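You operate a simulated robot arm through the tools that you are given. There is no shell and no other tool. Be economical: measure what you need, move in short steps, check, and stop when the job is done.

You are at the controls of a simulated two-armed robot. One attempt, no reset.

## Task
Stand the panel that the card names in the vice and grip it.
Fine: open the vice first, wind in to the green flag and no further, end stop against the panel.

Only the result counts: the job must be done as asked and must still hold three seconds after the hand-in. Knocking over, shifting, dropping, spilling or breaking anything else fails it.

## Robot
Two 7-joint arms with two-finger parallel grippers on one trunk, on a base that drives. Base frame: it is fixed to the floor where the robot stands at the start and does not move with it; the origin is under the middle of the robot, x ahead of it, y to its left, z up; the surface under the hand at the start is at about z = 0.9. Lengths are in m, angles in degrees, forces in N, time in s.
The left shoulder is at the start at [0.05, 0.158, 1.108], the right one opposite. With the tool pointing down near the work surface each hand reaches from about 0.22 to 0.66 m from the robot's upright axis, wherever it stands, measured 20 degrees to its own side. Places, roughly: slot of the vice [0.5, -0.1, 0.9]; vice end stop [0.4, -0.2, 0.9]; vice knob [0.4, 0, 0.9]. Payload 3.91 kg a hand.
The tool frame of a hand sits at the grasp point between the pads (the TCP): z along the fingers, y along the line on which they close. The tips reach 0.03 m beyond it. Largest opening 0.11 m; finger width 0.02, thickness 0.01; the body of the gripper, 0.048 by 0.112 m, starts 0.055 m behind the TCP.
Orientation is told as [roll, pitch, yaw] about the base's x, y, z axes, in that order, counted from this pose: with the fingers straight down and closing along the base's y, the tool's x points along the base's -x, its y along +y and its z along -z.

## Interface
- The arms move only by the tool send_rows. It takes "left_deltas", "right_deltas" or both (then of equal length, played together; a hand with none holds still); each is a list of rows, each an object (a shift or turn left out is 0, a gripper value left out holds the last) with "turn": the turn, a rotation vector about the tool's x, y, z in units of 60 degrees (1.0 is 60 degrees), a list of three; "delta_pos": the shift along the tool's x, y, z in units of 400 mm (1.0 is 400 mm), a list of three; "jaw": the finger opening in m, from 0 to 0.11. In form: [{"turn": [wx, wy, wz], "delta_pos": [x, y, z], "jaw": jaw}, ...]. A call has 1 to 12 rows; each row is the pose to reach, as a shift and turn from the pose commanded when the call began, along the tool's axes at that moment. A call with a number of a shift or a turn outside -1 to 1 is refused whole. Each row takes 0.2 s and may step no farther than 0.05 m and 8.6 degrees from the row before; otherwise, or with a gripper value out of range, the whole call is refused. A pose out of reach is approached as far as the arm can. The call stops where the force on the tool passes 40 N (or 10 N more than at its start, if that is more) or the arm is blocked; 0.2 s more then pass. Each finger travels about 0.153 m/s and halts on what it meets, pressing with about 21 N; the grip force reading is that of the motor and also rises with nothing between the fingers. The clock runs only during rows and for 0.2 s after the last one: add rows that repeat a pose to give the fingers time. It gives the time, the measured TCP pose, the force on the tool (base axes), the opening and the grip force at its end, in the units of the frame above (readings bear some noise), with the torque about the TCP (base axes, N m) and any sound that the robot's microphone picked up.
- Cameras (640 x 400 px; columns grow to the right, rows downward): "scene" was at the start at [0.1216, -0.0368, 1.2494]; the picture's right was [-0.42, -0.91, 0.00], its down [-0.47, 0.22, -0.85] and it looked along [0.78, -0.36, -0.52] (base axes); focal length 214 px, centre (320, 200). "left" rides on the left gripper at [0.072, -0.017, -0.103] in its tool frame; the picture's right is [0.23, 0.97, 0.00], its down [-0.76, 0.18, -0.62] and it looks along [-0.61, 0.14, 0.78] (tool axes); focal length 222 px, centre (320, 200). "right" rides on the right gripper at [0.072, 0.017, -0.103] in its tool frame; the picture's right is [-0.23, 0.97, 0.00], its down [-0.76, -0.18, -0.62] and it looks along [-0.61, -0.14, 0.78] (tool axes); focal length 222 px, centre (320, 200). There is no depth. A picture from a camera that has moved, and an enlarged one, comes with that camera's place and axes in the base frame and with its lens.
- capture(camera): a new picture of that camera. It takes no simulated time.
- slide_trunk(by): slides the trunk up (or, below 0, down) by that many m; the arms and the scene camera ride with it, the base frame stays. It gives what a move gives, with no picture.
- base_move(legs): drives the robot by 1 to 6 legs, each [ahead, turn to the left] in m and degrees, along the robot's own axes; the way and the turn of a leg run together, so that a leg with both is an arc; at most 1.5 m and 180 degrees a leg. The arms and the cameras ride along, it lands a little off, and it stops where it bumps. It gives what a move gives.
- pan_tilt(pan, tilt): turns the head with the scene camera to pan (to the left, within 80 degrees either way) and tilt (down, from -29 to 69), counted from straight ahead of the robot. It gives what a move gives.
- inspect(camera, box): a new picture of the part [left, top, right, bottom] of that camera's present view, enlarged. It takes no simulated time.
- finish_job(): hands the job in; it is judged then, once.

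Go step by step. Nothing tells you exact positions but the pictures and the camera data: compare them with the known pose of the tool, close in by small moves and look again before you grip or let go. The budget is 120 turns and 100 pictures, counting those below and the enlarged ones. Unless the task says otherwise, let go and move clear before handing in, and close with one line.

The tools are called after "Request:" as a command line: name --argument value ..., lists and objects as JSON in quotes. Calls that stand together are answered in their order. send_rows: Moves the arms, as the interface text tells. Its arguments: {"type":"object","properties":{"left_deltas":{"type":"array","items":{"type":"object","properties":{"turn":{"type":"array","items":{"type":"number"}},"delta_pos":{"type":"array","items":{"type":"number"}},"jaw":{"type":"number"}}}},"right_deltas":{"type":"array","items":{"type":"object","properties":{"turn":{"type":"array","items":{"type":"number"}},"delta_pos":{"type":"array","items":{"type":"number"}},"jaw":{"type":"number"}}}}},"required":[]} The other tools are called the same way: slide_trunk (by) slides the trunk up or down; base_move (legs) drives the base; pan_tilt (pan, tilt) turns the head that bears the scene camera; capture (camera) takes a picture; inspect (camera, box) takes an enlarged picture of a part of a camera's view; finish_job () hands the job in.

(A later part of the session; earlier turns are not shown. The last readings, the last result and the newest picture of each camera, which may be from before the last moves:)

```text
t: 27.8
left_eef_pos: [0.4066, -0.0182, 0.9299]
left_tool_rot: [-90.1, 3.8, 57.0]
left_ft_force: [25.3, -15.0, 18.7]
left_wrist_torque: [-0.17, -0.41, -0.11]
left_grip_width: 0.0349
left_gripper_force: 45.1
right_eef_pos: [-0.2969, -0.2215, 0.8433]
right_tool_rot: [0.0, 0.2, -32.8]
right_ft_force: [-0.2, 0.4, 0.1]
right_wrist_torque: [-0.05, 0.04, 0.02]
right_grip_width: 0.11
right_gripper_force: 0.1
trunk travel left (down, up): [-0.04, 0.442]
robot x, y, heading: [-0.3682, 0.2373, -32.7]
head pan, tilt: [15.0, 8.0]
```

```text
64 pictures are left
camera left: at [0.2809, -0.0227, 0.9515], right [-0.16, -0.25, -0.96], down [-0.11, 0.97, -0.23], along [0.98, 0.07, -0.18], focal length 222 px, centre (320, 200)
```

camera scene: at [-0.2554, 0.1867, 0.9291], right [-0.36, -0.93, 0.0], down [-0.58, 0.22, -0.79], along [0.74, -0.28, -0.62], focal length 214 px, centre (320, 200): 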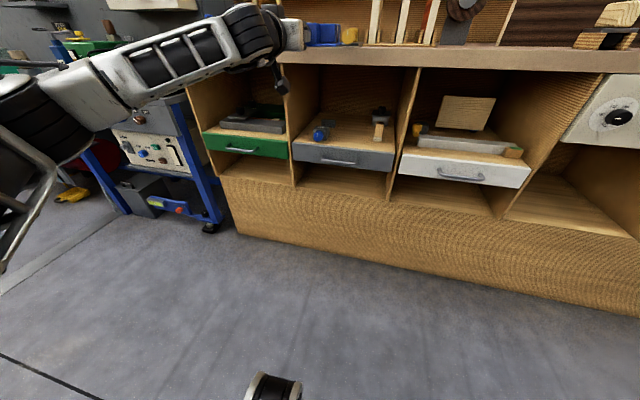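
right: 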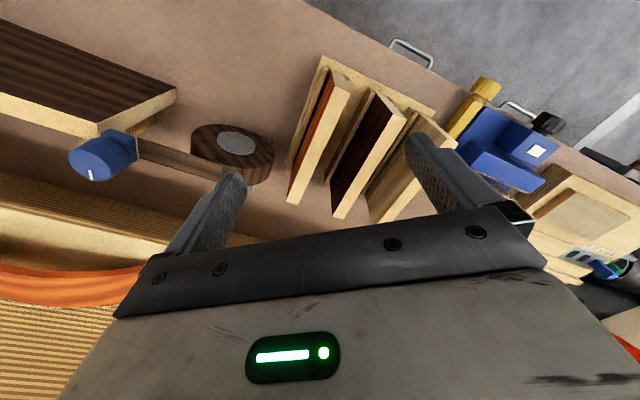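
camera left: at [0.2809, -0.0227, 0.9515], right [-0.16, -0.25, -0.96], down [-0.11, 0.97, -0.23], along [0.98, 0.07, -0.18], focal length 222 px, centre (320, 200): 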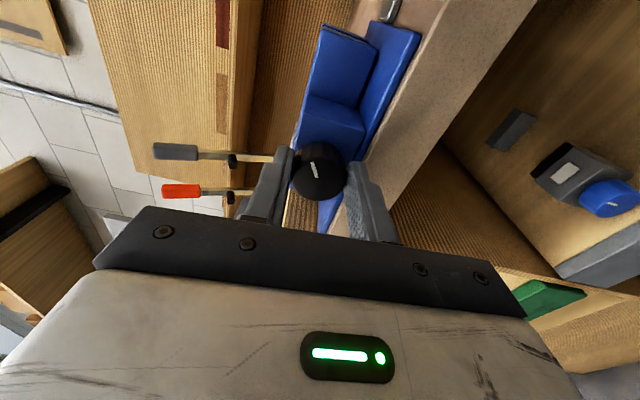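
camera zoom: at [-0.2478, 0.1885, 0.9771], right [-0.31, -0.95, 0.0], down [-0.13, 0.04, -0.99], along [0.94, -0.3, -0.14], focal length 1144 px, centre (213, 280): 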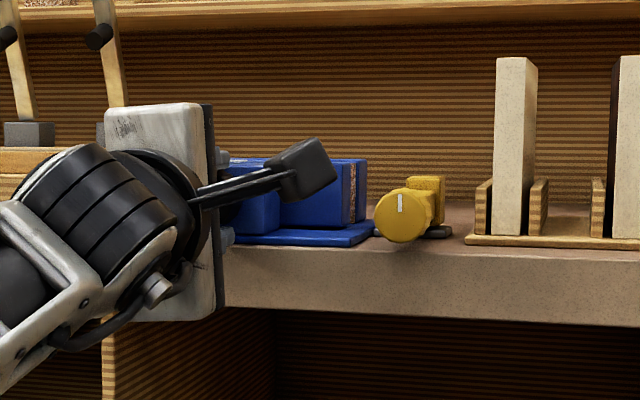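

About 94° turned, with the hand self-centring about 3 mm higher than commanded. I'll release, withdraw, unwind the wrist, and look at the jaw.

Request:
send_rows --left_deltas '[{"jaw": 0.046}, {"jaw": 0.046}, {"delta_pos": [0, 0, -0.05], "jaw": 0.05}, {"delta_pos": [0, 0, -0.1], "jaw": 0.05}, {"turn": [0, 0, 0.14], "delta_pos": [0, 0, -0.1]}, {"turn": [0, 0, 0.28], "delta_pos": [0, 0, -0.1]}, {"turn": [0, 0, 0.42], "delta_pos": [0, 0, -0.1]}, {"turn": [0, 0, 0.56], "delta_pos": [0, 0, -0.1]}, {"turn": [0, 0, 0.7], "delta_pos": [0, 0, -0.1]}, {"turn": [0, 0, 0.84], "delta_pos": [0, 0, -0.1]}, {"turn": [0, 0, 0.98], "delta_pos": [0, 0, -0.1]}]'

Request:
send_rows --left_deltas '[{"turn": [0, 0, 0.14]}, {"turn": [0, 0, 0.28]}, {"turn": [0, 0, 0.42]}, {"turn": [0, 0, 0.56]}, {"turn": [0, 0, 0.7]}, {"turn": [0, 0, 0.84]}, {"turn": [0, 0, 0.98]}]'

Request:
send_rows --left_deltas '[{"turn": [0, 0, 0.14]}, {"turn": [0, 0, 0.28]}, {"turn": [0, 0, 0.42]}, {"turn": [0, 0, 0.56]}]'

Request:
capture --camera "left"

Request:
inspect --camera "scene" --box '[280, 150, 400, 220]'

```text
t: 30.2
left_eef_pos: [0.3716, 0.0039, 0.9277]
left_tool_rot: [-89.9, -55.1, 56.9]
left_ft_force: [0.1, 0.9, 0.1]
left_wrist_torque: [-0.03, 0.01, 0.0]
left_grip_width: 0.0498
left_gripper_force: 0.0
right_eef_pos: [-0.2968, -0.2219, 0.8436]
right_tool_rot: [0.0, -0.1, -32.9]
right_ft_force: [0.8, 0.2, -0.7]
right_wrist_torque: [0.0, -0.03, 0.02]
right_grip_width: 0.1101
right_gripper_force: 0.1
trunk travel left (down, up): [-0.04, 0.442]
robot x, y, heading: [-0.3722, 0.2375, -32.7]
head pan, tilt: [15.0, 8.0]
```

```text
t: 31.8
left_eef_pos: [0.3732, 0.0046, 0.9284]
left_tool_rot: [89.8, -65.9, -122.9]
left_ft_force: [-0.2, -0.2, -0.4]
left_wrist_torque: [0.01, 0.0, 0.03]
left_grip_width: 0.0501
left_gripper_force: 0.1
right_eef_pos: [-0.2971, -0.2216, 0.8432]
right_tool_rot: [-0.1, 0.0, -32.9]
right_ft_force: [0.0, 0.2, 0.5]
right_wrist_torque: [0.02, 0.0, 0.0]
right_grip_width: 0.11
right_gripper_force: 0.1
trunk travel left (down, up): [-0.04, 0.442]
robot x, y, heading: [-0.3701, 0.2377, -32.9]
head pan, tilt: [15.0, 8.0]
```

```text
t: 32.8
left_eef_pos: [0.3726, 0.0043, 0.9284]
left_tool_rot: [89.9, -32.4, -122.9]
left_ft_force: [1.3, 0.7, -0.6]
left_wrist_torque: [-0.01, 0.0, 0.0]
left_grip_width: 0.0502
left_gripper_force: 0.1
right_eef_pos: [-0.2978, -0.2213, 0.844]
right_tool_rot: [0.0, 0.1, -32.9]
right_ft_force: [0.1, 0.8, -0.3]
right_wrist_torque: [-0.02, 0.01, -0.02]
right_grip_width: 0.11
right_gripper_force: 0.0
trunk travel left (down, up): [-0.04, 0.442]
robot x, y, heading: [-0.3695, 0.2366, -32.8]
head pan, tilt: [15.0, 8.0]
```

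```text
63 pictures are left
camera left: at [0.3152, 0.1033, 0.875], right [0.39, 0.6, 0.7], down [-0.82, -0.12, 0.56], along [0.42, -0.79, 0.44], focal length 222 px, centre (320, 200)
```

left: 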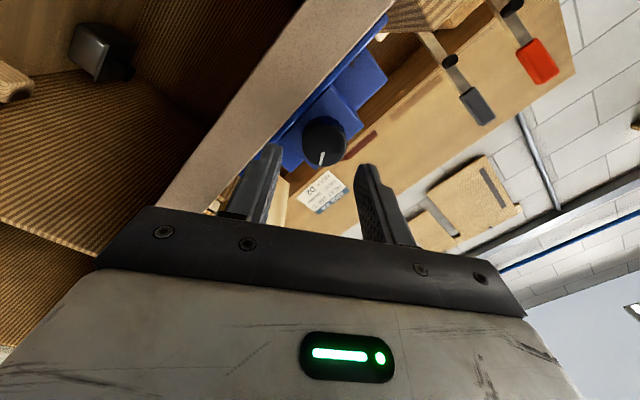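

```text
5.33 times, centred on (340, 185) of scene
camera zoom: at [-0.2479, 0.1891, 0.977], right [-0.31, -0.95, 0.0], down [-0.13, 0.04, -0.99], along [0.94, -0.3, -0.14], focal length 1144 px, centre (213, 280)
```

zoom: 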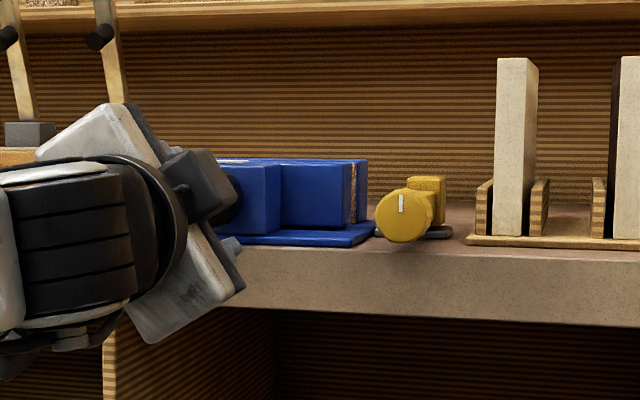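

No visible jaw change after a quarter turn, but the wrist can swing a wide range. I'll regrip and turn another ~160° counter-clockwise without pulling, to read the screw lead.

Request:
send_rows --left_deltas '[{"delta_pos": [0.0015, 0.007, 0.05]}, {"delta_pos": [0.0015, 0.007, 0.109]}, {"delta_pos": [0.0015, 0.007, 0.109], "jaw": 0.03}, {"delta_pos": [0.0015, 0.007, 0.109], "jaw": 0.03}, {"turn": [0, 0, -0.14], "delta_pos": [0.0015, 0.007, 0.109]}, {"turn": [0, 0, -0.28], "delta_pos": [0.0015, 0.007, 0.109]}, {"turn": [0, 0, -0.42], "delta_pos": [0.0015, 0.007, 0.109]}, {"turn": [0, 0, -0.56], "delta_pos": [0.0015, 0.007, 0.109]}, {"turn": [0, 0, -0.7], "delta_pos": [0.0015, 0.007, 0.109]}, {"turn": [0, 0, -0.84], "delta_pos": [0.0015, 0.007, 0.109]}, {"turn": [0, 0, -0.98], "delta_pos": [0.0015, 0.007, 0.109]}]'

Request:
send_rows --left_deltas '[{"turn": [0, 0, -0.14]}, {"turn": [0, 0, -0.28]}, {"turn": [0, 0, -0.42]}, {"turn": [0, 0, -0.56]}, {"turn": [0, 0, -0.7]}, {"turn": [0, 0, -0.84]}, {"turn": [0, 0, -0.98]}]'

Request:
send_rows --left_deltas '[{"turn": [0, 0, -0.14]}, {"turn": [0, 0, -0.28]}, {"turn": [0, 0, -0.42]}, {"turn": [0, 0, -0.56]}]'

Request:
capture --camera "left"

Request:
inspect --camera "scene" --box '[310, 160, 380, 204]'

```text
t: 35.2
left_eef_pos: [0.4098, -0.018, 0.9309]
left_tool_rot: [-86.3, -88.5, 53.2]
left_ft_force: [-4.4, 1.3, -1.9]
left_wrist_torque: [0.49, 0.68, 0.13]
left_grip_width: 0.0352
left_gripper_force: 44.8
right_eef_pos: [-0.2969, -0.2206, 0.8428]
right_tool_rot: [0.0, -0.1, -32.8]
right_ft_force: [-0.3, -0.7, -0.8]
right_wrist_torque: [0.0, -0.02, 0.02]
right_grip_width: 0.1101
right_gripper_force: 0.0
trunk travel left (down, up): [-0.04, 0.442]
robot x, y, heading: [-0.366, 0.2393, -32.7]
head pan, tilt: [15.0, 8.0]
```

```text
t: 36.8
left_eef_pos: [0.4114, -0.0174, 0.9318]
left_tool_rot: [-89.9, -29.6, 56.9]
left_ft_force: [-0.1, 0.4, 0.0]
left_wrist_torque: [0.33, -0.2, 0.25]
left_grip_width: 0.0351
left_gripper_force: 45.1
right_eef_pos: [-0.2975, -0.2205, 0.8435]
right_tool_rot: [0.0, 0.0, -32.9]
right_ft_force: [0.0, 0.4, -0.4]
right_wrist_torque: [-0.02, 0.0, -0.01]
right_grip_width: 0.1101
right_gripper_force: 0.0
trunk travel left (down, up): [-0.04, 0.442]
robot x, y, heading: [-0.3713, 0.2405, -32.9]
head pan, tilt: [15.0, 8.0]
```

```text
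t: 37.8
left_eef_pos: [0.4097, -0.0178, 0.9301]
left_tool_rot: [-89.8, 3.9, 57.0]
left_ft_force: [-1.0, 0.7, -0.8]
left_wrist_torque: [0.46, -0.25, -0.07]
left_grip_width: 0.0354
left_gripper_force: 44.7
right_eef_pos: [-0.2982, -0.2216, 0.8434]
right_tool_rot: [0.0, -0.1, -33.0]
right_ft_force: [0.3, -0.3, -0.3]
right_wrist_torque: [-0.03, -0.01, 0.01]
right_grip_width: 0.11
right_gripper_force: 0.0
trunk travel left (down, up): [-0.04, 0.442]
robot x, y, heading: [-0.3708, 0.2396, -33.0]
head pan, tilt: [15.0, 8.0]
```

```text
61 pictures are left
camera left: at [0.2857, -0.0221, 0.9521], right [-0.16, -0.24, -0.96], down [-0.12, 0.97, -0.23], along [0.98, 0.07, -0.18], focal length 222 px, centre (320, 200)
```

left: 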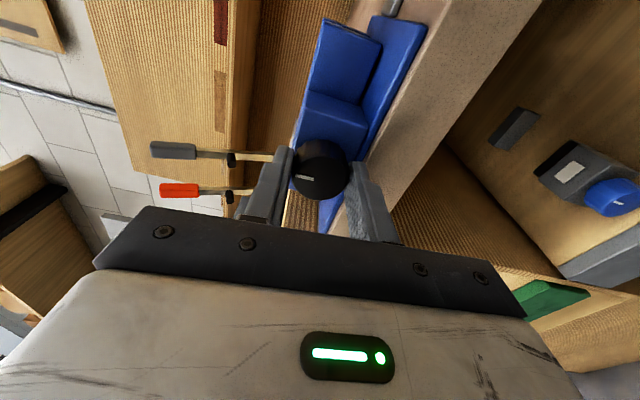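

```text
9.09 times, centred on (345, 182) of scene
camera zoom: at [-0.2479, 0.1891, 0.977], right [-0.31, -0.95, 0.0], down [-0.13, 0.04, -0.99], along [0.94, -0.3, -0.14], focal length 1950 px, centre (93, 364)
```

zoom: 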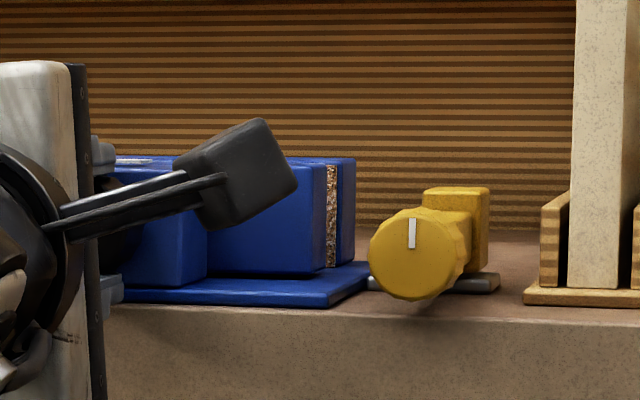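

The knob slipped on part of that turn, with resistance near 0.5 N·m, so I need to see whether the jaw opened or closed. I'll release, back off, and roll the hand so its camera sits on top looking down at the slot.

Request:
send_rows --left_deltas '[{"jaw": 0.046}, {"jaw": 0.046}, {"delta_pos": [0, 0, -0.07], "jaw": 0.05}, {"delta_pos": [0, 0, -0.15], "jaw": 0.05}, {"turn": [0, 0, -0.14], "delta_pos": [0, 0, -0.15]}, {"turn": [0, 0, -0.28], "delta_pos": [0, 0, -0.15]}, {"turn": [0, 0, -0.42], "delta_pos": [0, 0, -0.15]}, {"turn": [0, 0, -0.56], "delta_pos": [0, 0, -0.15]}, {"turn": [0, 0, -0.7], "delta_pos": [0, 0, -0.15]}, {"turn": [0, 0, -0.84], "delta_pos": [0, 0, -0.15]}, {"turn": [0, 0, -0.98], "delta_pos": [0, 0, -0.15]}]'

Request:
send_rows --left_deltas '[{"turn": [0, 0, -0.14]}, {"turn": [0, 0, -0.28]}, {"turn": [0, 0, -0.42]}]'

Request:
capture --camera "left"

Request:
inspect --camera "scene" --box '[280, 150, 400, 220]'

```text
t: 40.2
left_eef_pos: [0.3601, 0.0157, 0.9303]
left_tool_rot: [-89.8, 62.8, 57.2]
left_ft_force: [-0.2, 0.2, 0.4]
left_wrist_torque: [0.0, 0.02, -0.01]
left_grip_width: 0.05
left_gripper_force: 0.1
right_eef_pos: [-0.2981, -0.2213, 0.8429]
right_tool_rot: [0.0, 0.0, -32.9]
right_ft_force: [-0.1, -0.4, -1.0]
right_wrist_torque: [0.01, -0.04, -0.02]
right_grip_width: 0.1102
right_gripper_force: 0.1
trunk travel left (down, up): [-0.04, 0.442]
robot x, y, heading: [-0.3659, 0.2407, -33.0]
head pan, tilt: [15.0, 8.0]
```

```text
t: 41.0
left_eef_pos: [0.3602, 0.0154, 0.9296]
left_tool_rot: [-87.6, 87.8, 59.5]
left_ft_force: [0.5, 0.3, -0.8]
left_wrist_torque: [0.0, 0.0, 0.01]
left_grip_width: 0.0501
left_gripper_force: 0.1
right_eef_pos: [-0.2965, -0.2212, 0.8433]
right_tool_rot: [0.0, 0.0, -32.8]
right_ft_force: [-0.1, -0.2, 0.4]
right_wrist_torque: [0.01, -0.01, 0.03]
right_grip_width: 0.11
right_gripper_force: 0.1
trunk travel left (down, up): [-0.04, 0.442]
robot x, y, heading: [-0.3699, 0.2409, -33.2]
head pan, tilt: [15.0, 8.0]
```

```text
59 pictures are left
camera left: at [0.2817, 0.0821, 1.0036], right [-0.53, -0.82, 0.19], down [-0.61, 0.21, -0.77], along [0.59, -0.53, -0.61], focal length 222 px, centre (320, 200)
```

left: 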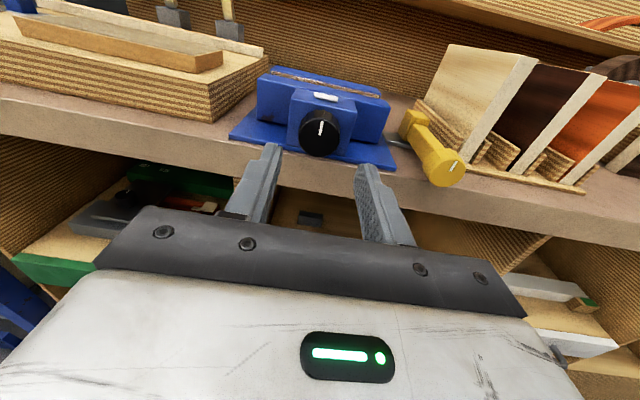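

```text
5.33 times, centred on (340, 185) of scene
camera zoom: at [-0.2479, 0.1891, 0.977], right [-0.31, -0.95, 0.0], down [-0.13, 0.04, -0.99], along [0.94, -0.3, -0.14], focal length 1144 px, centre (213, 280)
```

zoom: 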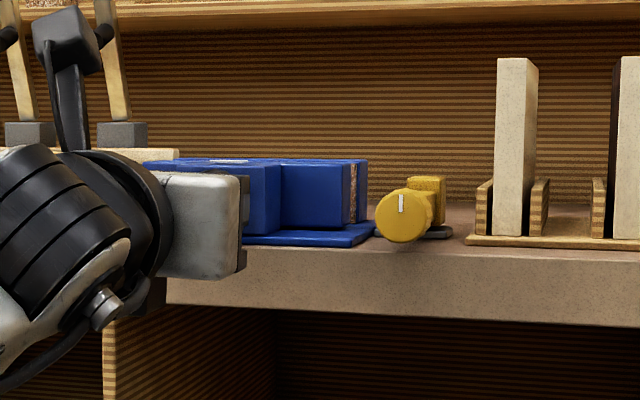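

Camera-on-top view is excellent. I'll zoom into the slot.

Request:
inspect --camera "left" --box '[220, 55, 400, 175]'

```text
3.33 times, centred on (310, 115) of left
camera zoom: at [0.2817, 0.0821, 1.0036], right [-0.53, -0.82, 0.19], down [-0.61, 0.21, -0.77], along [0.59, -0.53, -0.61], focal length 740 px, centre (353, 483)
```

zoom: 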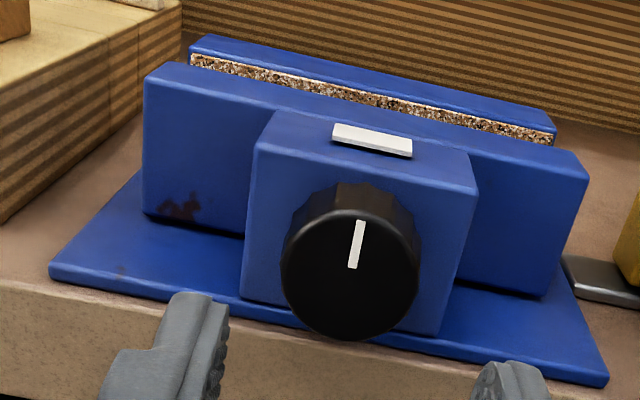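

The mark now points up and the slot looks narrower, so counter-clockwise may close it. I'll grip and turn clockwise 120°, then compare.

Request:
send_rows --left_deltas '[{"delta_pos": [0, 0, 0.075]}, {"delta_pos": [0, 0, 0.15]}, {"delta_pos": [0, 0, 0.15], "jaw": 0.03}, {"delta_pos": [0, 0, 0.15], "jaw": 0.03}, {"turn": [0, 0, 0.14], "delta_pos": [0, 0, 0.15]}, {"turn": [0, 0, 0.28], "delta_pos": [0, 0, 0.15]}, {"turn": [0, 0, 0.42], "delta_pos": [0, 0, 0.15]}, {"turn": [0, 0, 0.56], "delta_pos": [0, 0, 0.15]}, {"turn": [0, 0, 0.7], "delta_pos": [0, 0, 0.15]}, {"turn": [0, 0, 0.84], "delta_pos": [0, 0, 0.15]}, {"turn": [0, 0, 0.98], "delta_pos": [0, 0, 0.15]}]'

Request:
send_rows --left_deltas '[{"turn": [0, 0, 0.14]}, {"turn": [0, 0, 0.28]}, {"turn": [0, 0, 0.42]}, {"turn": [0, 0, 0.56]}, {"turn": [0, 0, 0.7]}, {"turn": [0, 0, 0.84]}, {"turn": [0, 0, 0.98]}]'

Request:
inspect --camera "scene" --box '[280, 150, 400, 220]'

```text
t: 43.4
left_eef_pos: [0.4097, -0.0181, 0.9308]
left_tool_rot: [-89.9, 28.8, 57.0]
left_ft_force: [-11.7, 4.4, -6.6]
left_wrist_torque: [-0.17, -0.26, -0.74]
left_grip_width: 0.0351
left_gripper_force: 45.4
right_eef_pos: [-0.2985, -0.2213, 0.843]
right_tool_rot: [-0.1, -0.1, -32.9]
right_ft_force: [-0.1, -0.8, 0.2]
right_wrist_torque: [0.0, 0.0, 0.0]
right_grip_width: 0.1098
right_gripper_force: 0.1
trunk travel left (down, up): [-0.04, 0.442]
robot x, y, heading: [-0.3672, 0.2416, -33.0]
head pan, tilt: [15.0, 8.0]
```

```text
t: 45.0
left_eef_pos: [0.4101, -0.0182, 0.9303]
left_tool_rot: [-90.0, -30.0, 56.8]
left_ft_force: [-5.8, -3.2, -6.5]
left_wrist_torque: [-0.1, -0.14, 0.42]
left_grip_width: 0.0351
left_gripper_force: 44.8
right_eef_pos: [-0.298, -0.2212, 0.8423]
right_tool_rot: [0.0, 0.0, -32.9]
right_ft_force: [0.4, 1.5, 0.1]
right_wrist_torque: [0.0, 0.0, 0.01]
right_grip_width: 0.1099
right_gripper_force: 0.1
trunk travel left (down, up): [-0.04, 0.442]
robot x, y, heading: [-0.3714, 0.2422, -33.0]
head pan, tilt: [15.0, 8.0]
```

```text
5.33 times, centred on (340, 185) of scene
camera zoom: at [-0.2479, 0.1887, 0.977], right [-0.31, -0.95, 0.0], down [-0.13, 0.04, -0.99], along [0.94, -0.3, -0.14], focal length 1144 px, centre (213, 280)
```

zoom: 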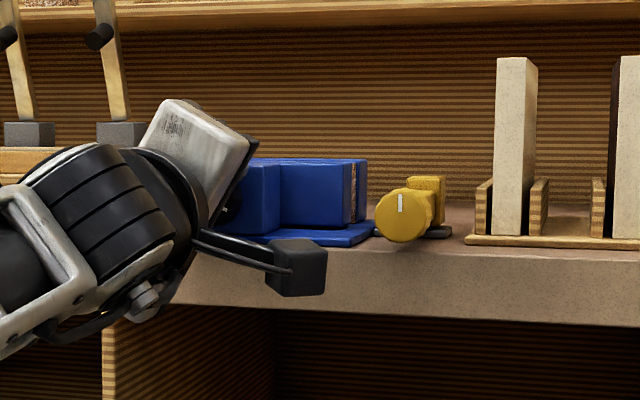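

It turned freely clockwise. I'll continue about 85° more, then release and go back to the top view to compare.

Request:
send_rows --left_deltas '[{"turn": [0, 0, 0.14]}, {"turn": [0, 0, 0.28]}, {"turn": [0, 0, 0.42]}, {"turn": [0, 0, 0.56]}, {"turn": [0, 0, 0.7]}, {"turn": [0, 0, 0.84]}, {"turn": [0, 0, 0.98]}]'

Request:
send_rows --left_deltas '[{"turn": [0, 0, 0.14]}, {"turn": [0, 0, 0.28]}, {"turn": [0, 0, 0.42]}, {"turn": [0, 0, 0.42], "jaw": 0.046}, {"turn": [0, 0, 0.42], "jaw": 0.046}, {"turn": [0, 0, 0.42], "delta_pos": [0, 0, -0.075]}, {"turn": [0, 0, 0.42], "delta_pos": [0, 0, -0.15]}, {"turn": [0, 0, 0.28], "delta_pos": [0, 0, -0.15]}, {"turn": [0, 0, 0.14], "delta_pos": [0, 0, -0.15]}, {"turn": [0, 0, 0.0], "delta_pos": [0, 0, -0.15]}]'

Request:
send_rows --left_deltas '[{"turn": [0, 0, -0.14]}, {"turn": [0, 0, -0.28]}, {"turn": [0, 0, -0.42]}, {"turn": [0, 0, -0.56]}, {"turn": [0, 0, -0.7]}, {"turn": [0, 0, -0.84]}, {"turn": [0, 0, -0.98]}]'

Request:
send_rows --left_deltas '[{"turn": [0, 0, -0.14]}, {"turn": [0, 0, -0.28]}, {"turn": [0, 0, -0.42]}, {"turn": [0, 0, -0.56]}, {"turn": [0, 0, -0.7]}, {"turn": [0, 0, -0.84]}, {"turn": [0, 0, -0.98]}]'

Request:
send_rows --left_deltas '[{"turn": [0, 0, -0.14]}, {"turn": [0, 0, -0.28]}, {"turn": [0, 0, -0.42]}, {"turn": [0, 0, -0.56]}, {"turn": [0, 0, -0.7]}, {"turn": [0, 0, -0.84]}, {"turn": [0, 0, -0.98]}]'

Request:
inspect --camera "left" --box '[220, 55, 400, 175]'

```text
t: 46.6
left_eef_pos: [0.4103, -0.018, 0.9307]
left_tool_rot: [-85.2, -88.9, 52.1]
left_ft_force: [-1.4, -3.0, -4.9]
left_wrist_torque: [-0.47, -0.66, -0.03]
left_grip_width: 0.0351
left_gripper_force: 44.5
right_eef_pos: [-0.2967, -0.222, 0.8441]
right_tool_rot: [0.0, 0.1, -32.9]
right_ft_force: [-0.2, -0.1, -0.2]
right_wrist_torque: [0.01, 0.01, 0.0]
right_grip_width: 0.11
right_gripper_force: 0.1
trunk travel left (down, up): [-0.04, 0.442]
robot x, y, heading: [-0.3694, 0.2397, -33.2]
head pan, tilt: [15.0, 8.0]
```

```text
t: 48.8
left_eef_pos: [0.36, 0.0158, 0.9306]
left_tool_rot: [-87.7, -88.6, 54.9]
left_ft_force: [0.2, 0.3, 0.0]
left_wrist_torque: [-0.02, 0.02, -0.02]
left_grip_width: 0.0461
left_gripper_force: 0.1
right_eef_pos: [-0.2974, -0.222, 0.8426]
right_tool_rot: [-0.1, 0.1, -33.0]
right_ft_force: [-0.5, -0.7, 0.5]
right_wrist_torque: [-0.02, -0.04, 0.0]
right_grip_width: 0.1098
right_gripper_force: 0.1
trunk travel left (down, up): [-0.04, 0.442]
robot x, y, heading: [-0.3719, 0.2409, -33.0]
head pan, tilt: [15.0, 8.0]
```

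```text
t: 50.4
left_eef_pos: [0.3585, 0.0155, 0.9315]
left_tool_rot: [-89.9, -29.8, 56.9]
left_ft_force: [0.0, -0.2, -0.7]
left_wrist_torque: [0.01, -0.02, 0.01]
left_grip_width: 0.0459
left_gripper_force: 0.1
right_eef_pos: [-0.2983, -0.2211, 0.8434]
right_tool_rot: [0.0, 0.1, -33.0]
right_ft_force: [-0.6, -0.3, 0.3]
right_wrist_torque: [-0.01, -0.01, 0.02]
right_grip_width: 0.1099
right_gripper_force: 0.0
trunk travel left (down, up): [-0.04, 0.442]
robot x, y, heading: [-0.3689, 0.2347, -32.8]
head pan, tilt: [15.0, 8.0]
```

```text
t: 52.0
left_eef_pos: [0.361, 0.0154, 0.9302]
left_tool_rot: [-89.9, 29.1, 57.0]
left_ft_force: [-0.5, 0.2, -0.6]
left_wrist_torque: [-0.02, -0.02, -0.03]
left_grip_width: 0.0459
left_gripper_force: 0.0
right_eef_pos: [-0.2975, -0.222, 0.8427]
right_tool_rot: [0.1, -0.1, -32.9]
right_ft_force: [-0.9, 0.3, -0.5]
right_wrist_torque: [-0.01, -0.02, -0.01]
right_grip_width: 0.1099
right_gripper_force: 0.1
trunk travel left (down, up): [-0.04, 0.442]
robot x, y, heading: [-0.3712, 0.2375, -32.8]
head pan, tilt: [15.0, 8.0]
```

```text
t: 53.6
left_eef_pos: [0.3584, 0.0136, 0.9305]
left_tool_rot: [-87.4, 87.9, 59.6]
left_ft_force: [0.5, -0.1, -0.1]
left_wrist_torque: [-0.01, -0.02, 0.0]
left_grip_width: 0.0459
left_gripper_force: 0.0
right_eef_pos: [-0.2977, -0.2215, 0.8426]
right_tool_rot: [-0.1, -0.1, -32.9]
right_ft_force: [0.0, 0.1, -0.3]
right_wrist_torque: [-0.01, -0.02, -0.01]
right_grip_width: 0.11
right_gripper_force: 0.1
trunk travel left (down, up): [-0.04, 0.442]
robot x, y, heading: [-0.368, 0.2369, -33.0]
head pan, tilt: [15.0, 8.0]
```

```text
3.33 times, centred on (310, 115) of left
camera zoom: at [0.2817, 0.0822, 1.0033], right [-0.53, -0.82, 0.19], down [-0.61, 0.21, -0.77], along [0.59, -0.53, -0.61], focal length 740 px, centre (353, 483)
```

zoom: 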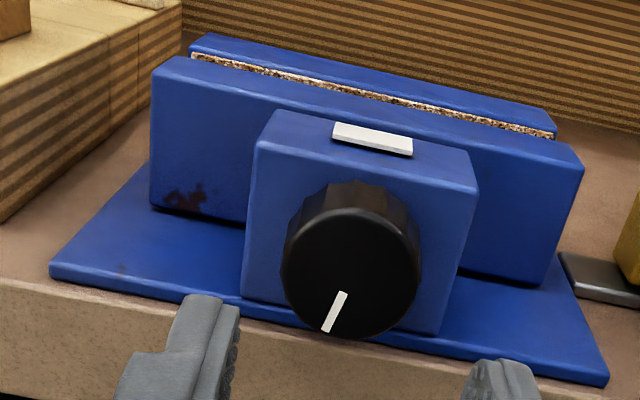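

Now it's clear: the block and knob are fixed, the front jaw moves, and clockwise closes it (about 14 mm/turn) with counter-clockwise opening. I'll unwind the wrist, regrip and open it counter-clockwise to its limit.

Request:
send_rows --left_deltas '[{"turn": [0, 0, 0.14]}, {"turn": [0, 0, 0.28]}, {"turn": [0, 0, 0.42]}, {"turn": [0, 0, 0.56]}, {"turn": [0, 0, 0.7]}, {"turn": [0, 0, 0.84]}, {"turn": [0, 0, 0.98]}]'

Request:
send_rows --left_deltas '[{"turn": [0, 0, 0.14]}, {"turn": [0, 0, 0.28]}, {"turn": [0, 0, 0.42]}, {"turn": [0, 0, 0.56]}, {"turn": [0, 0, 0.7]}, {"turn": [0, 0, 0.84]}, {"turn": [0, 0, 0.98]}]'

Request:
send_rows --left_deltas '[{"turn": [0, 0, 0.14]}, {"turn": [0, 0, 0.28]}, {"turn": [0, 0, 0.42]}, {"turn": [0, 0, 0.56]}, {"turn": [0, 0, 0.7]}, {"turn": [0, 0, 0.84]}, {"turn": [0, 0, 0.98]}]'

Request:
send_rows --left_deltas '[{"turn": [0, 0, 0.14]}, {"turn": [0, 0, 0.28]}, {"turn": [0, 0, 0.42]}, {"turn": [0, 0, 0.56]}, {"turn": [0, 0, 0.7]}, {"turn": [0, 0, 0.84]}]'

Request:
send_rows --left_deltas '[{"delta_pos": [0.004, 0.003, 0.075]}, {"delta_pos": [0.004, 0.003, 0.152]}, {"delta_pos": [0.004, 0.003, 0.152], "jaw": 0.03}, {"delta_pos": [0.004, 0.003, 0.152], "jaw": 0.03}, {"turn": [0, 0, -0.14], "delta_pos": [0.004, 0.003, 0.152]}, {"turn": [0, 0, -0.28], "delta_pos": [0.004, 0.003, 0.152]}, {"turn": [0, 0, -0.42], "delta_pos": [0.004, 0.003, 0.152]}, {"turn": [0, 0, -0.56], "delta_pos": [0.004, 0.003, 0.152]}, {"turn": [0, 0, -0.7], "delta_pos": [0.004, 0.003, 0.152]}, {"turn": [0, 0, -0.84], "delta_pos": [0.004, 0.003, 0.152]}, {"turn": [0, 0, -0.98], "delta_pos": [0.004, 0.003, 0.152]}]'

Request:
send_rows --left_deltas '[{"turn": [0, 0, -0.14]}, {"turn": [0, 0, -0.28]}, {"turn": [0, 0, -0.42]}, {"turn": [0, 0, -0.56]}, {"turn": [0, 0, -0.7]}, {"turn": [0, 0, -0.84]}, {"turn": [0, 0, -0.98]}]'

Request:
send_rows --left_deltas '[{"turn": [0, 0, -0.14]}, {"turn": [0, 0, -0.28]}, {"turn": [0, 0, -0.42]}, {"turn": [0, 0, -0.56]}, {"turn": [0, 0, -0.7]}, {"turn": [0, 0, -0.84]}, {"turn": [0, 0, -0.98]}]'

Request:
inspect --camera "left" --box '[200, 0, 440, 200]'

```text
t: 55.2
left_eef_pos: [0.3611, 0.0164, 0.9306]
left_tool_rot: [-89.9, 28.9, 57.1]
left_ft_force: [0.1, -0.6, -0.1]
left_wrist_torque: [0.01, 0.01, 0.0]
left_grip_width: 0.0462
left_gripper_force: 0.1
right_eef_pos: [-0.2983, -0.2211, 0.8431]
right_tool_rot: [0.0, 0.0, -32.9]
right_ft_force: [0.0, 0.6, 0.4]
right_wrist_torque: [0.02, -0.02, 0.01]
right_grip_width: 0.11
right_gripper_force: 0.1
trunk travel left (down, up): [-0.04, 0.442]
robot x, y, heading: [-0.37, 0.2373, -32.8]
head pan, tilt: [15.0, 8.0]
```

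```text
t: 56.8
left_eef_pos: [0.3601, 0.0141, 0.9299]
left_tool_rot: [-89.9, -30.0, 56.9]
left_ft_force: [-0.3, -0.1, 0.6]
left_wrist_torque: [-0.01, -0.01, 0.03]
left_grip_width: 0.0463
left_gripper_force: 0.1
right_eef_pos: [-0.2973, -0.222, 0.8421]
right_tool_rot: [-0.1, 0.0, -32.9]
right_ft_force: [-0.9, 0.0, 0.0]
right_wrist_torque: [-0.01, 0.0, 0.0]
right_grip_width: 0.1101
right_gripper_force: 0.1
trunk travel left (down, up): [-0.04, 0.442]
robot x, y, heading: [-0.3697, 0.2395, -33.0]
head pan, tilt: [15.0, 8.0]
```

```text
t: 58.4
left_eef_pos: [0.3596, 0.0153, 0.9297]
left_tool_rot: [-85.0, -88.9, 52.1]
left_ft_force: [-0.1, -1.3, -0.4]
left_wrist_torque: [0.02, -0.01, 0.0]
left_grip_width: 0.046
left_gripper_force: 0.0
right_eef_pos: [-0.2972, -0.2218, 0.8437]
right_tool_rot: [0.0, 0.0, -32.8]
right_ft_force: [1.4, 0.5, -1.1]
right_wrist_torque: [-0.03, 0.0, 0.0]
right_grip_width: 0.11
right_gripper_force: 0.0
trunk travel left (down, up): [-0.04, 0.442]
robot x, y, heading: [-0.3694, 0.2394, -32.9]
head pan, tilt: [15.0, 8.0]
```

```text
t: 59.8
left_eef_pos: [0.36, 0.0143, 0.9294]
left_tool_rot: [90.0, -40.8, -122.9]
left_ft_force: [0.6, -0.9, 0.3]
left_wrist_torque: [0.03, 0.01, 0.0]
left_grip_width: 0.0459
left_gripper_force: 0.1
right_eef_pos: [-0.2978, -0.221, 0.8425]
right_tool_rot: [0.0, 0.0, -32.9]
right_ft_force: [-0.4, -0.4, 0.1]
right_wrist_torque: [0.01, 0.02, -0.01]
right_grip_width: 0.1095
right_gripper_force: 0.1
trunk travel left (down, up): [-0.04, 0.442]
robot x, y, heading: [-0.3678, 0.2394, -33.0]
head pan, tilt: [15.0, 8.0]
```

```text
t: 62.2
left_eef_pos: [0.4116, -0.0174, 0.9304]
left_tool_rot: [-89.1, -80.0, 56.0]
left_ft_force: [-18.7, 0.2, -13.5]
left_wrist_torque: [0.6, 0.9, -0.32]
left_grip_width: 0.0354
left_gripper_force: 45.0
right_eef_pos: [-0.2975, -0.2218, 0.8425]
right_tool_rot: [0.1, 0.1, -32.9]
right_ft_force: [0.0, -0.5, 0.7]
right_wrist_torque: [-0.03, 0.01, -0.03]
right_grip_width: 0.1101
right_gripper_force: 0.1
trunk travel left (down, up): [-0.04, 0.442]
robot x, y, heading: [-0.369, 0.2408, -33.0]
head pan, tilt: [15.0, 8.0]
```

```text
t: 63.8
left_eef_pos: [0.4119, -0.019, 0.9301]
left_tool_rot: [-89.9, -21.3, 56.8]
left_ft_force: [-3.3, -11.6, -4.4]
left_wrist_torque: [0.24, 0.34, -0.77]
left_grip_width: 0.0353
left_gripper_force: 45.0
right_eef_pos: [-0.2982, -0.2227, 0.8433]
right_tool_rot: [0.0, 0.1, -32.9]
right_ft_force: [0.5, -1.3, -0.9]
right_wrist_torque: [-0.01, 0.0, 0.01]
right_grip_width: 0.1103
right_gripper_force: 0.1
trunk travel left (down, up): [-0.04, 0.442]
robot x, y, heading: [-0.3684, 0.2399, -32.9]
head pan, tilt: [15.0, 8.0]
```

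```text
t: 65.4
left_eef_pos: [0.4114, -0.0187, 0.9284]
left_tool_rot: [-89.9, 37.4, 57.0]
left_ft_force: [-10.1, -10.8, -3.9]
left_wrist_torque: [0.41, 0.61, 0.29]
left_grip_width: 0.0355
left_gripper_force: 44.8
right_eef_pos: [-0.2982, -0.2219, 0.8424]
right_tool_rot: [0.0, 0.1, -32.9]
right_ft_force: [0.3, -0.7, 0.0]
right_wrist_torque: [0.0, 0.04, -0.02]
right_grip_width: 0.11
right_gripper_force: 0.1
trunk travel left (down, up): [-0.04, 0.442]
robot x, y, heading: [-0.3664, 0.2385, -33.2]
head pan, tilt: [15.0, 8.0]
```

```text
2.00 times, centred on (320, 100) of left
camera zoom: at [0.2998, -0.0022, 0.9875], right [-0.42, -0.65, -0.64], down [-0.25, 0.76, -0.6], along [0.87, -0.09, -0.48], focal length 444 px, centre (320, 400)
```

zoom: 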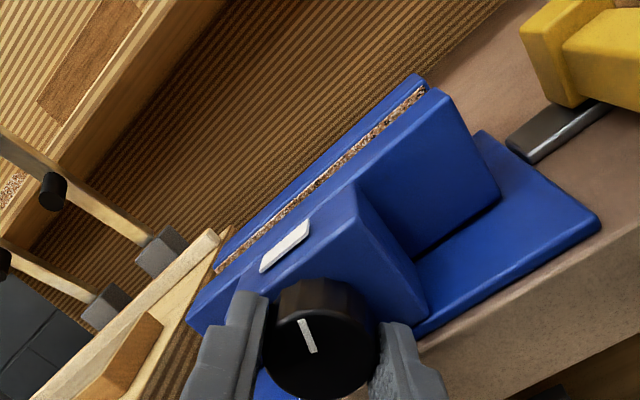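

No slip and no resistance, with the mark about up again. I'll keep opening 52° and watch the torque for a limit.

Request:
send_rows --left_deltas '[{"turn": [0, 0, -0.13]}, {"turn": [0, 0, -0.26]}, {"turn": [0, 0, -0.39]}]'

Request:
send_rows --left_deltas '[{"turn": [0, 0, -0.14]}, {"turn": [0, 0, -0.28]}, {"turn": [0, 0, -0.42]}, {"turn": [0, 0, -0.48]}]'

Request:
inspect --camera "left" --box '[200, 0, 440, 200]'

```text
t: 66.2
left_eef_pos: [0.4117, -0.0169, 0.9303]
left_tool_rot: [-89.6, 60.7, 57.3]
left_ft_force: [-16.5, -4.5, -10.3]
left_wrist_torque: [0.55, 0.16, -0.27]
left_grip_width: 0.0352
left_gripper_force: 44.8
right_eef_pos: [-0.2984, -0.2216, 0.843]
right_tool_rot: [0.0, -0.1, -32.9]
right_ft_force: [-0.6, 0.2, -0.3]
right_wrist_torque: [0.01, 0.02, 0.01]
right_grip_width: 0.1101
right_gripper_force: 0.0
trunk travel left (down, up): [-0.04, 0.442]
robot x, y, heading: [-0.3692, 0.2388, -32.8]
head pan, tilt: [15.0, 8.0]
```

```text
t: 67.2
left_eef_pos: [0.4107, -0.0198, 0.9289]
left_tool_rot: [-81.8, 89.7, 65.0]
left_ft_force: [0.3, -15.1, -4.0]
left_wrist_torque: [0.62, -0.27, -0.2]
left_grip_width: 0.0354
left_gripper_force: 45.2
right_eef_pos: [-0.2974, -0.2215, 0.8427]
right_tool_rot: [0.1, 0.1, -32.8]
right_ft_force: [-0.1, 0.3, 0.5]
right_wrist_torque: [0.0, 0.03, -0.04]
right_grip_width: 0.1101
right_gripper_force: 0.0
trunk travel left (down, up): [-0.04, 0.442]
robot x, y, heading: [-0.3718, 0.2363, -32.9]
head pan, tilt: [15.0, 8.0]
```

```text
2.00 times, centred on (320, 100) of left
camera zoom: at [0.335, 0.0504, 1.0026], right [-0.53, -0.82, 0.22], down [-0.62, 0.2, -0.76], along [0.58, -0.54, -0.61], focal length 444 px, centre (320, 400)
```

zoom: 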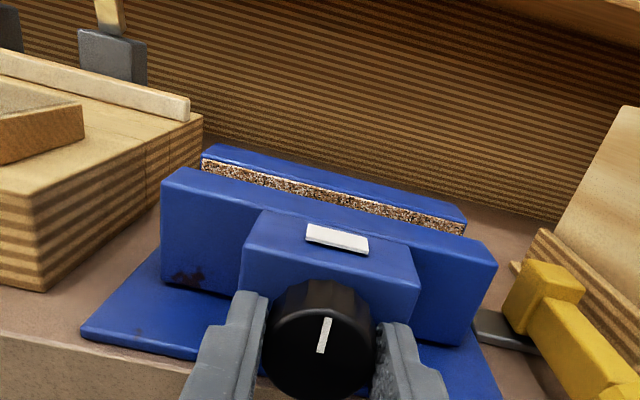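

The knob now slips against an end stop at 0.67 N·m with the mark staying up, so the vice is fully open. I'll release, withdraw, roll the wrist back to 0 and raise the trunk.

Request:
send_rows --left_deltas '[{"jaw": 0.05}, {"jaw": 0.05}, {"delta_pos": [0, 0, -0.08]}, {"delta_pos": [0, 0, -0.17]}, {"turn": [0, 0, 0.14], "delta_pos": [0, 0, -0.2]}, {"turn": [0, 0, 0.28], "delta_pos": [0, 0, -0.2]}, {"turn": [0, 0, 0.42], "delta_pos": [0, 0, -0.2]}, {"turn": [0, 0, 0.56], "delta_pos": [0, 0, -0.2]}, {"turn": [0, 0, 0.7], "delta_pos": [0, 0, -0.2]}, {"turn": [0, 0, 0.84], "delta_pos": [0, 0, -0.2]}, {"turn": [0, 0, 0.98], "delta_pos": [0, 0, -0.2]}]'

Request:
send_rows --left_deltas '[{"turn": [0, 0, 0.14]}, {"turn": [0, 0, 0.28]}, {"turn": [0, 0, 0.42]}, {"turn": [0, 0, 0.56]}, {"turn": [0, 0, 0.7]}, {"turn": [0, 0, 0.84]}, {"turn": [0, 0, 0.98]}]'

Request:
send_rows --left_deltas '[{"turn": [0, 0, 0.14]}, {"turn": [0, 0, 0.28]}, {"turn": [0, 0, 0.42]}, {"turn": [0, 0, 0.56]}, {"turn": [0, 0, 0.7]}, {"turn": [0, 0, 0.84]}, {"turn": [0, 0, 0.98]}]'

Request:
slide_trunk --by 0.32

Request:
send_rows --left_deltas '[{"turn": [0, 0.13, 0]}, {"turn": [0, 0.26, 0]}, {"turn": [0, 0.39, 0]}, {"turn": [0, 0.52, 0]}, {"turn": [0, 0.65, 0]}, {"turn": [0, 0.78, 0]}]'

Request:
capture --camera "left"

```text
t: 69.6
left_eef_pos: [0.3446, 0.028, 0.9289]
left_tool_rot: [-89.9, 30.6, 57.1]
left_ft_force: [0.0, -0.4, 0.0]
left_wrist_torque: [-0.02, 0.03, 0.01]
left_grip_width: 0.0502
left_gripper_force: 0.0
right_eef_pos: [-0.2961, -0.2221, 0.8442]
right_tool_rot: [0.0, -0.1, -32.8]
right_ft_force: [0.2, 0.2, -0.3]
right_wrist_torque: [-0.05, -0.03, 0.0]
right_grip_width: 0.1101
right_gripper_force: 0.0
trunk travel left (down, up): [-0.04, 0.442]
robot x, y, heading: [-0.3712, 0.2368, -33.0]
head pan, tilt: [15.0, 8.0]
```

```text
t: 71.2
left_eef_pos: [0.3445, 0.0264, 0.9303]
left_tool_rot: [-89.9, -28.2, 57.1]
left_ft_force: [0.9, 0.8, -0.8]
left_wrist_torque: [0.02, -0.02, -0.03]
left_grip_width: 0.0498
left_gripper_force: 0.1
right_eef_pos: [-0.2965, -0.2213, 0.843]
right_tool_rot: [0.0, 0.0, -32.9]
right_ft_force: [-0.6, -0.8, -0.1]
right_wrist_torque: [0.01, 0.0, 0.01]
right_grip_width: 0.11
right_gripper_force: 0.0
trunk travel left (down, up): [-0.04, 0.442]
robot x, y, heading: [-0.3713, 0.2387, -32.8]
head pan, tilt: [15.0, 8.0]
```

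```text
t: 72.8
left_eef_pos: [0.3451, 0.0262, 0.9294]
left_tool_rot: [-88.0, -87.0, 55.0]
left_ft_force: [0.0, -0.2, 0.0]
left_wrist_torque: [-0.02, 0.01, 0.0]
left_grip_width: 0.0499
left_gripper_force: 0.1
right_eef_pos: [-0.2979, -0.2215, 0.8427]
right_tool_rot: [0.0, 0.0, -32.9]
right_ft_force: [0.3, 0.6, 0.3]
right_wrist_torque: [0.0, 0.0, 0.02]
right_grip_width: 0.1099
right_gripper_force: 0.1
trunk travel left (down, up): [-0.04, 0.442]
robot x, y, heading: [-0.3666, 0.2404, -32.9]
head pan, tilt: [15.0, 8.0]
```

```text
t: 76.0
left_eef_pos: [0.3447, 0.0267, 1.2501]
left_tool_rot: [-88.3, -86.9, 55.4]
left_ft_force: [0.2, 0.7, -0.3]
left_wrist_torque: [-0.01, -0.04, 0.0]
left_grip_width: 0.0502
left_gripper_force: 0.1
right_eef_pos: [-0.2974, -0.2216, 1.1628]
right_tool_rot: [0.0, 0.0, -32.9]
right_ft_force: [-1.1, -0.2, -0.1]
right_wrist_torque: [-0.01, 0.01, 0.0]
right_grip_width: 0.1097
right_gripper_force: 0.1
trunk travel left (down, up): [-0.36, 0.122]
robot x, y, heading: [-0.3702, 0.2344, -32.8]
head pan, tilt: [15.0, 8.0]
```

```text
t: 77.4
left_eef_pos: [0.3314, 0.0329, 1.2481]
left_tool_rot: [-4.3, -43.0, -30.1]
left_ft_force: [-0.7, 0.5, -0.3]
left_wrist_torque: [-0.05, 0.01, -0.06]
left_grip_width: 0.0505
left_gripper_force: 0.1
left hand out of reach, approached as far as the arm can: row 6
right_eef_pos: [-0.2959, -0.2205, 1.1639]
right_tool_rot: [0.0, 0.0, -32.9]
right_ft_force: [-0.3, 0.5, 0.5]
right_wrist_torque: [-0.05, 0.04, -0.02]
right_grip_width: 0.1097
right_gripper_force: 0.1
trunk travel left (down, up): [-0.36, 0.122]
robot x, y, heading: [-0.3723, 0.238, -33.0]
head pan, tilt: [15.0, 8.0]
```

```text
52 pictures are left
camera left: at [0.2207, 0.0862, 1.2758], right [0.39, 0.9, -0.21], down [0.24, 0.12, 0.96], along [0.89, -0.42, -0.16], focal length 222 px, centre (320, 200)
```

left: 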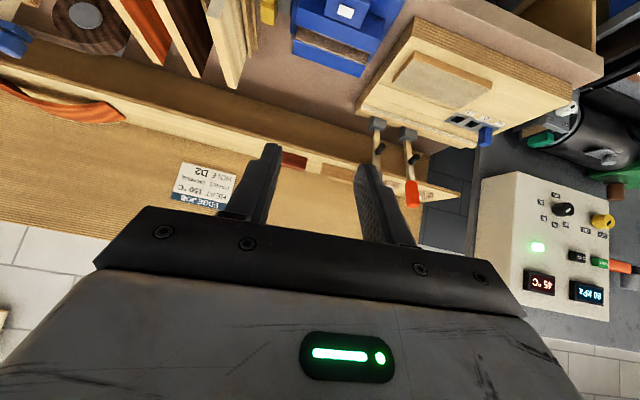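

I'll retract the left hand while finishing the pitch to straight down.

Request:
send_rows --left_deltas '[{"turn": [0, 0.0, 0], "delta_pos": [0.08, 0, -0.075]}, {"turn": [0, 0.12, 0], "delta_pos": [0.16, 0, -0.15]}, {"turn": [0, 0.24, 0], "delta_pos": [0.24, 0, -0.22]}, {"turn": [0, 0.36, 0], "delta_pos": [0.3, 0, -0.28]}, {"turn": [0, 0.48, 0], "delta_pos": [0.366, 0, -0.34]}, {"turn": [0, 0.6, 0], "delta_pos": [0.366, 0, -0.34]}, {"turn": [0, 0.72, 0], "delta_pos": [0.366, 0, -0.34]}]'

Request:
send_rows --left_deltas '[{"jaw": 0.06}]'

```text
t: 79.0
left_eef_pos: [0.1638, 0.1395, 1.2486]
left_tool_rot: [-3.2, 0.0, -33.0]
left_ft_force: [-0.8, 0.3, -0.4]
left_wrist_torque: [0.02, 0.01, -0.02]
left_grip_width: 0.0501
left_gripper_force: 0.2
right_eef_pos: [-0.2987, -0.2224, 1.1635]
right_tool_rot: [0.0, 0.0, -32.9]
right_ft_force: [-0.2, 0.1, -0.2]
right_wrist_torque: [-0.02, 0.03, -0.02]
right_grip_width: 0.1098
right_gripper_force: 0.1
trunk travel left (down, up): [-0.36, 0.122]
robot x, y, heading: [-0.3688, 0.2363, -32.7]
head pan, tilt: [15.0, 8.0]
```

```text
t: 79.4
left_eef_pos: [0.1625, 0.1406, 1.2476]
left_tool_rot: [-3.2, 0.1, -33.0]
left_ft_force: [0.3, 1.1, 0.4]
left_wrist_torque: [-0.02, -0.02, 0.02]
left_grip_width: 0.0598
left_gripper_force: 0.0
right_eef_pos: [-0.2985, -0.2213, 1.1627]
right_tool_rot: [0.1, -0.1, -32.9]
right_ft_force: [-0.4, -0.2, -0.2]
right_wrist_torque: [-0.02, 0.01, -0.02]
right_grip_width: 0.1101
right_gripper_force: 0.1
trunk travel left (down, up): [-0.36, 0.122]
robot x, y, heading: [-0.3697, 0.2401, -32.9]
head pan, tilt: [15.0, 8.0]
```

The left hand points straight down again, clear of everything. I'll drive forward to working range of the rack and vice, and look.

Request:
base_move --legs '[[0.435, 0]]'

Request:
pan_tilt --pan 0 --tilt 48

Request:
capture --camera "scene"

Request:
capture --camera "left"

```text
t: 82.1
left_eef_pos: [0.5304, -0.0978, 1.2475]
left_tool_rot: [-3.2, 0.1, -33.1]
left_ft_force: [0.3, 0.3, 0.2]
left_wrist_torque: [0.01, 0.0, 0.04]
left_grip_width: 0.06
left_gripper_force: 0.1
right_eef_pos: [0.069, -0.46, 1.1631]
right_tool_rot: [0.0, 0.1, -33.0]
right_ft_force: [0.5, 0.2, 0.7]
right_wrist_torque: [0.0, 0.04, 0.01]
right_grip_width: 0.11
right_gripper_force: 0.1
trunk travel left (down, up): [-0.36, 0.122]
robot x, y, heading: [-0.0032, -0.0019, -33.1]
head pan, tilt: [15.0, 8.0]
```

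```text
t: 83.1
left_eef_pos: [0.5292, -0.0983, 1.2476]
left_tool_rot: [-3.2, 0.0, -33.0]
left_ft_force: [-0.6, 0.2, -0.2]
left_wrist_torque: [0.03, 0.01, -0.01]
left_grip_width: 0.0602
left_gripper_force: 0.0
right_eef_pos: [0.0694, -0.4592, 1.1633]
right_tool_rot: [0.0, 0.0, -33.1]
right_ft_force: [-0.2, -0.7, 1.1]
right_wrist_torque: [0.01, 0.03, 0.0]
right_grip_width: 0.1102
right_gripper_force: 0.0
trunk travel left (down, up): [-0.36, 0.122]
robot x, y, heading: [-0.0035, 0.0028, -33.2]
head pan, tilt: [0.0, 48.0]
```

```text
51 pictures are left
camera scene: at [0.097, -0.0631, 1.2347], right [-0.54, -0.84, 0.0], down [-0.62, 0.4, -0.67], along [0.56, -0.36, -0.74], focal length 214 px, centre (320, 200)
```

scene: 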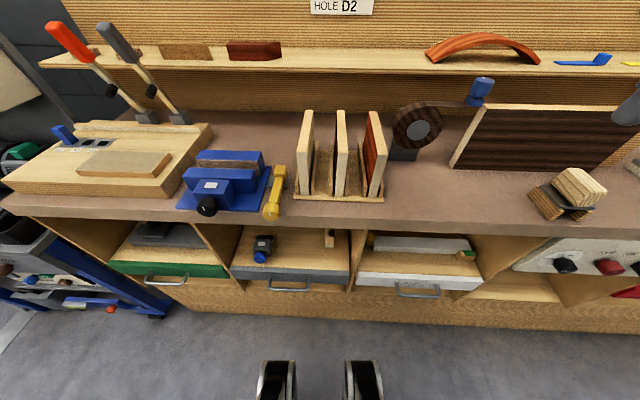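

```text
50 pictures are left
camera left: at [0.4644, -0.069, 1.352], right [0.34, 0.94, -0.05], down [0.75, -0.24, 0.61], along [0.56, -0.25, -0.79], focal length 222 px, centre (320, 200)
```

left: 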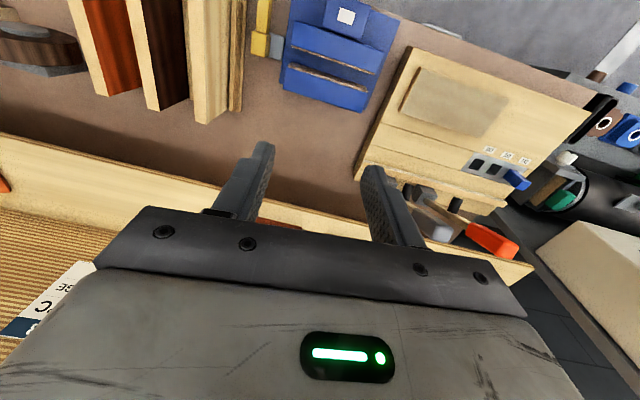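

Now both views are clear. I'll zoom in to measure the slot gap and the orange panel.

Request:
inspect --camera "left" --box '[240, 0, 410, 115]'

Request:
inspect --camera "scene" --box '[270, 90, 420, 220]'

Request:
inspect --camera "scene" --box '[165, 135, 305, 225]'

```text
3.48 times, centred on (325, 58) of left
camera zoom: at [0.4644, -0.069, 1.352], right [0.34, 0.94, -0.05], down [0.75, -0.24, 0.61], along [0.56, -0.25, -0.79], focal length 773 px, centre (303, 696)
```

zoom: 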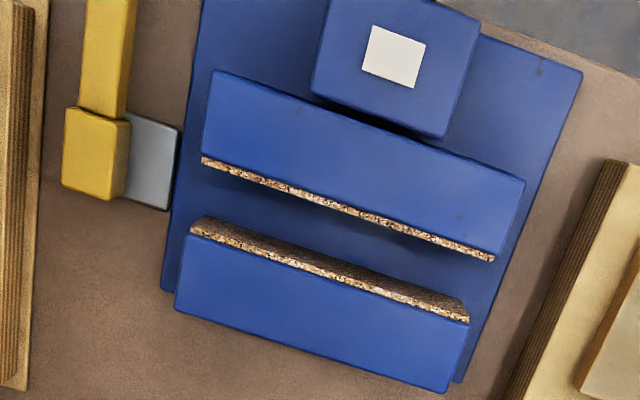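

```text
3.08 times, centred on (345, 155) of scene
camera zoom: at [0.097, -0.0631, 1.2347], right [-0.54, -0.84, 0.0], down [-0.62, 0.4, -0.67], along [0.56, -0.36, -0.74], focal length 660 px, centre (243, 338)
```

zoom: 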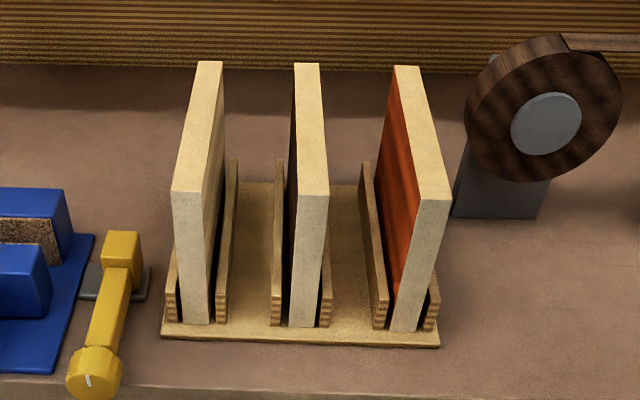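

```text
4.44 times, centred on (235, 180) of scene
camera zoom: at [0.097, -0.0631, 1.2347], right [-0.54, -0.84, 0.0], down [-0.62, 0.4, -0.67], along [0.56, -0.36, -0.74], focal length 953 px, centre (698, 289)
```

zoom: 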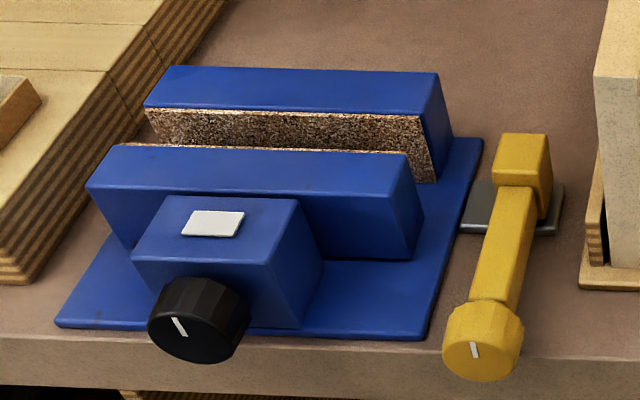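

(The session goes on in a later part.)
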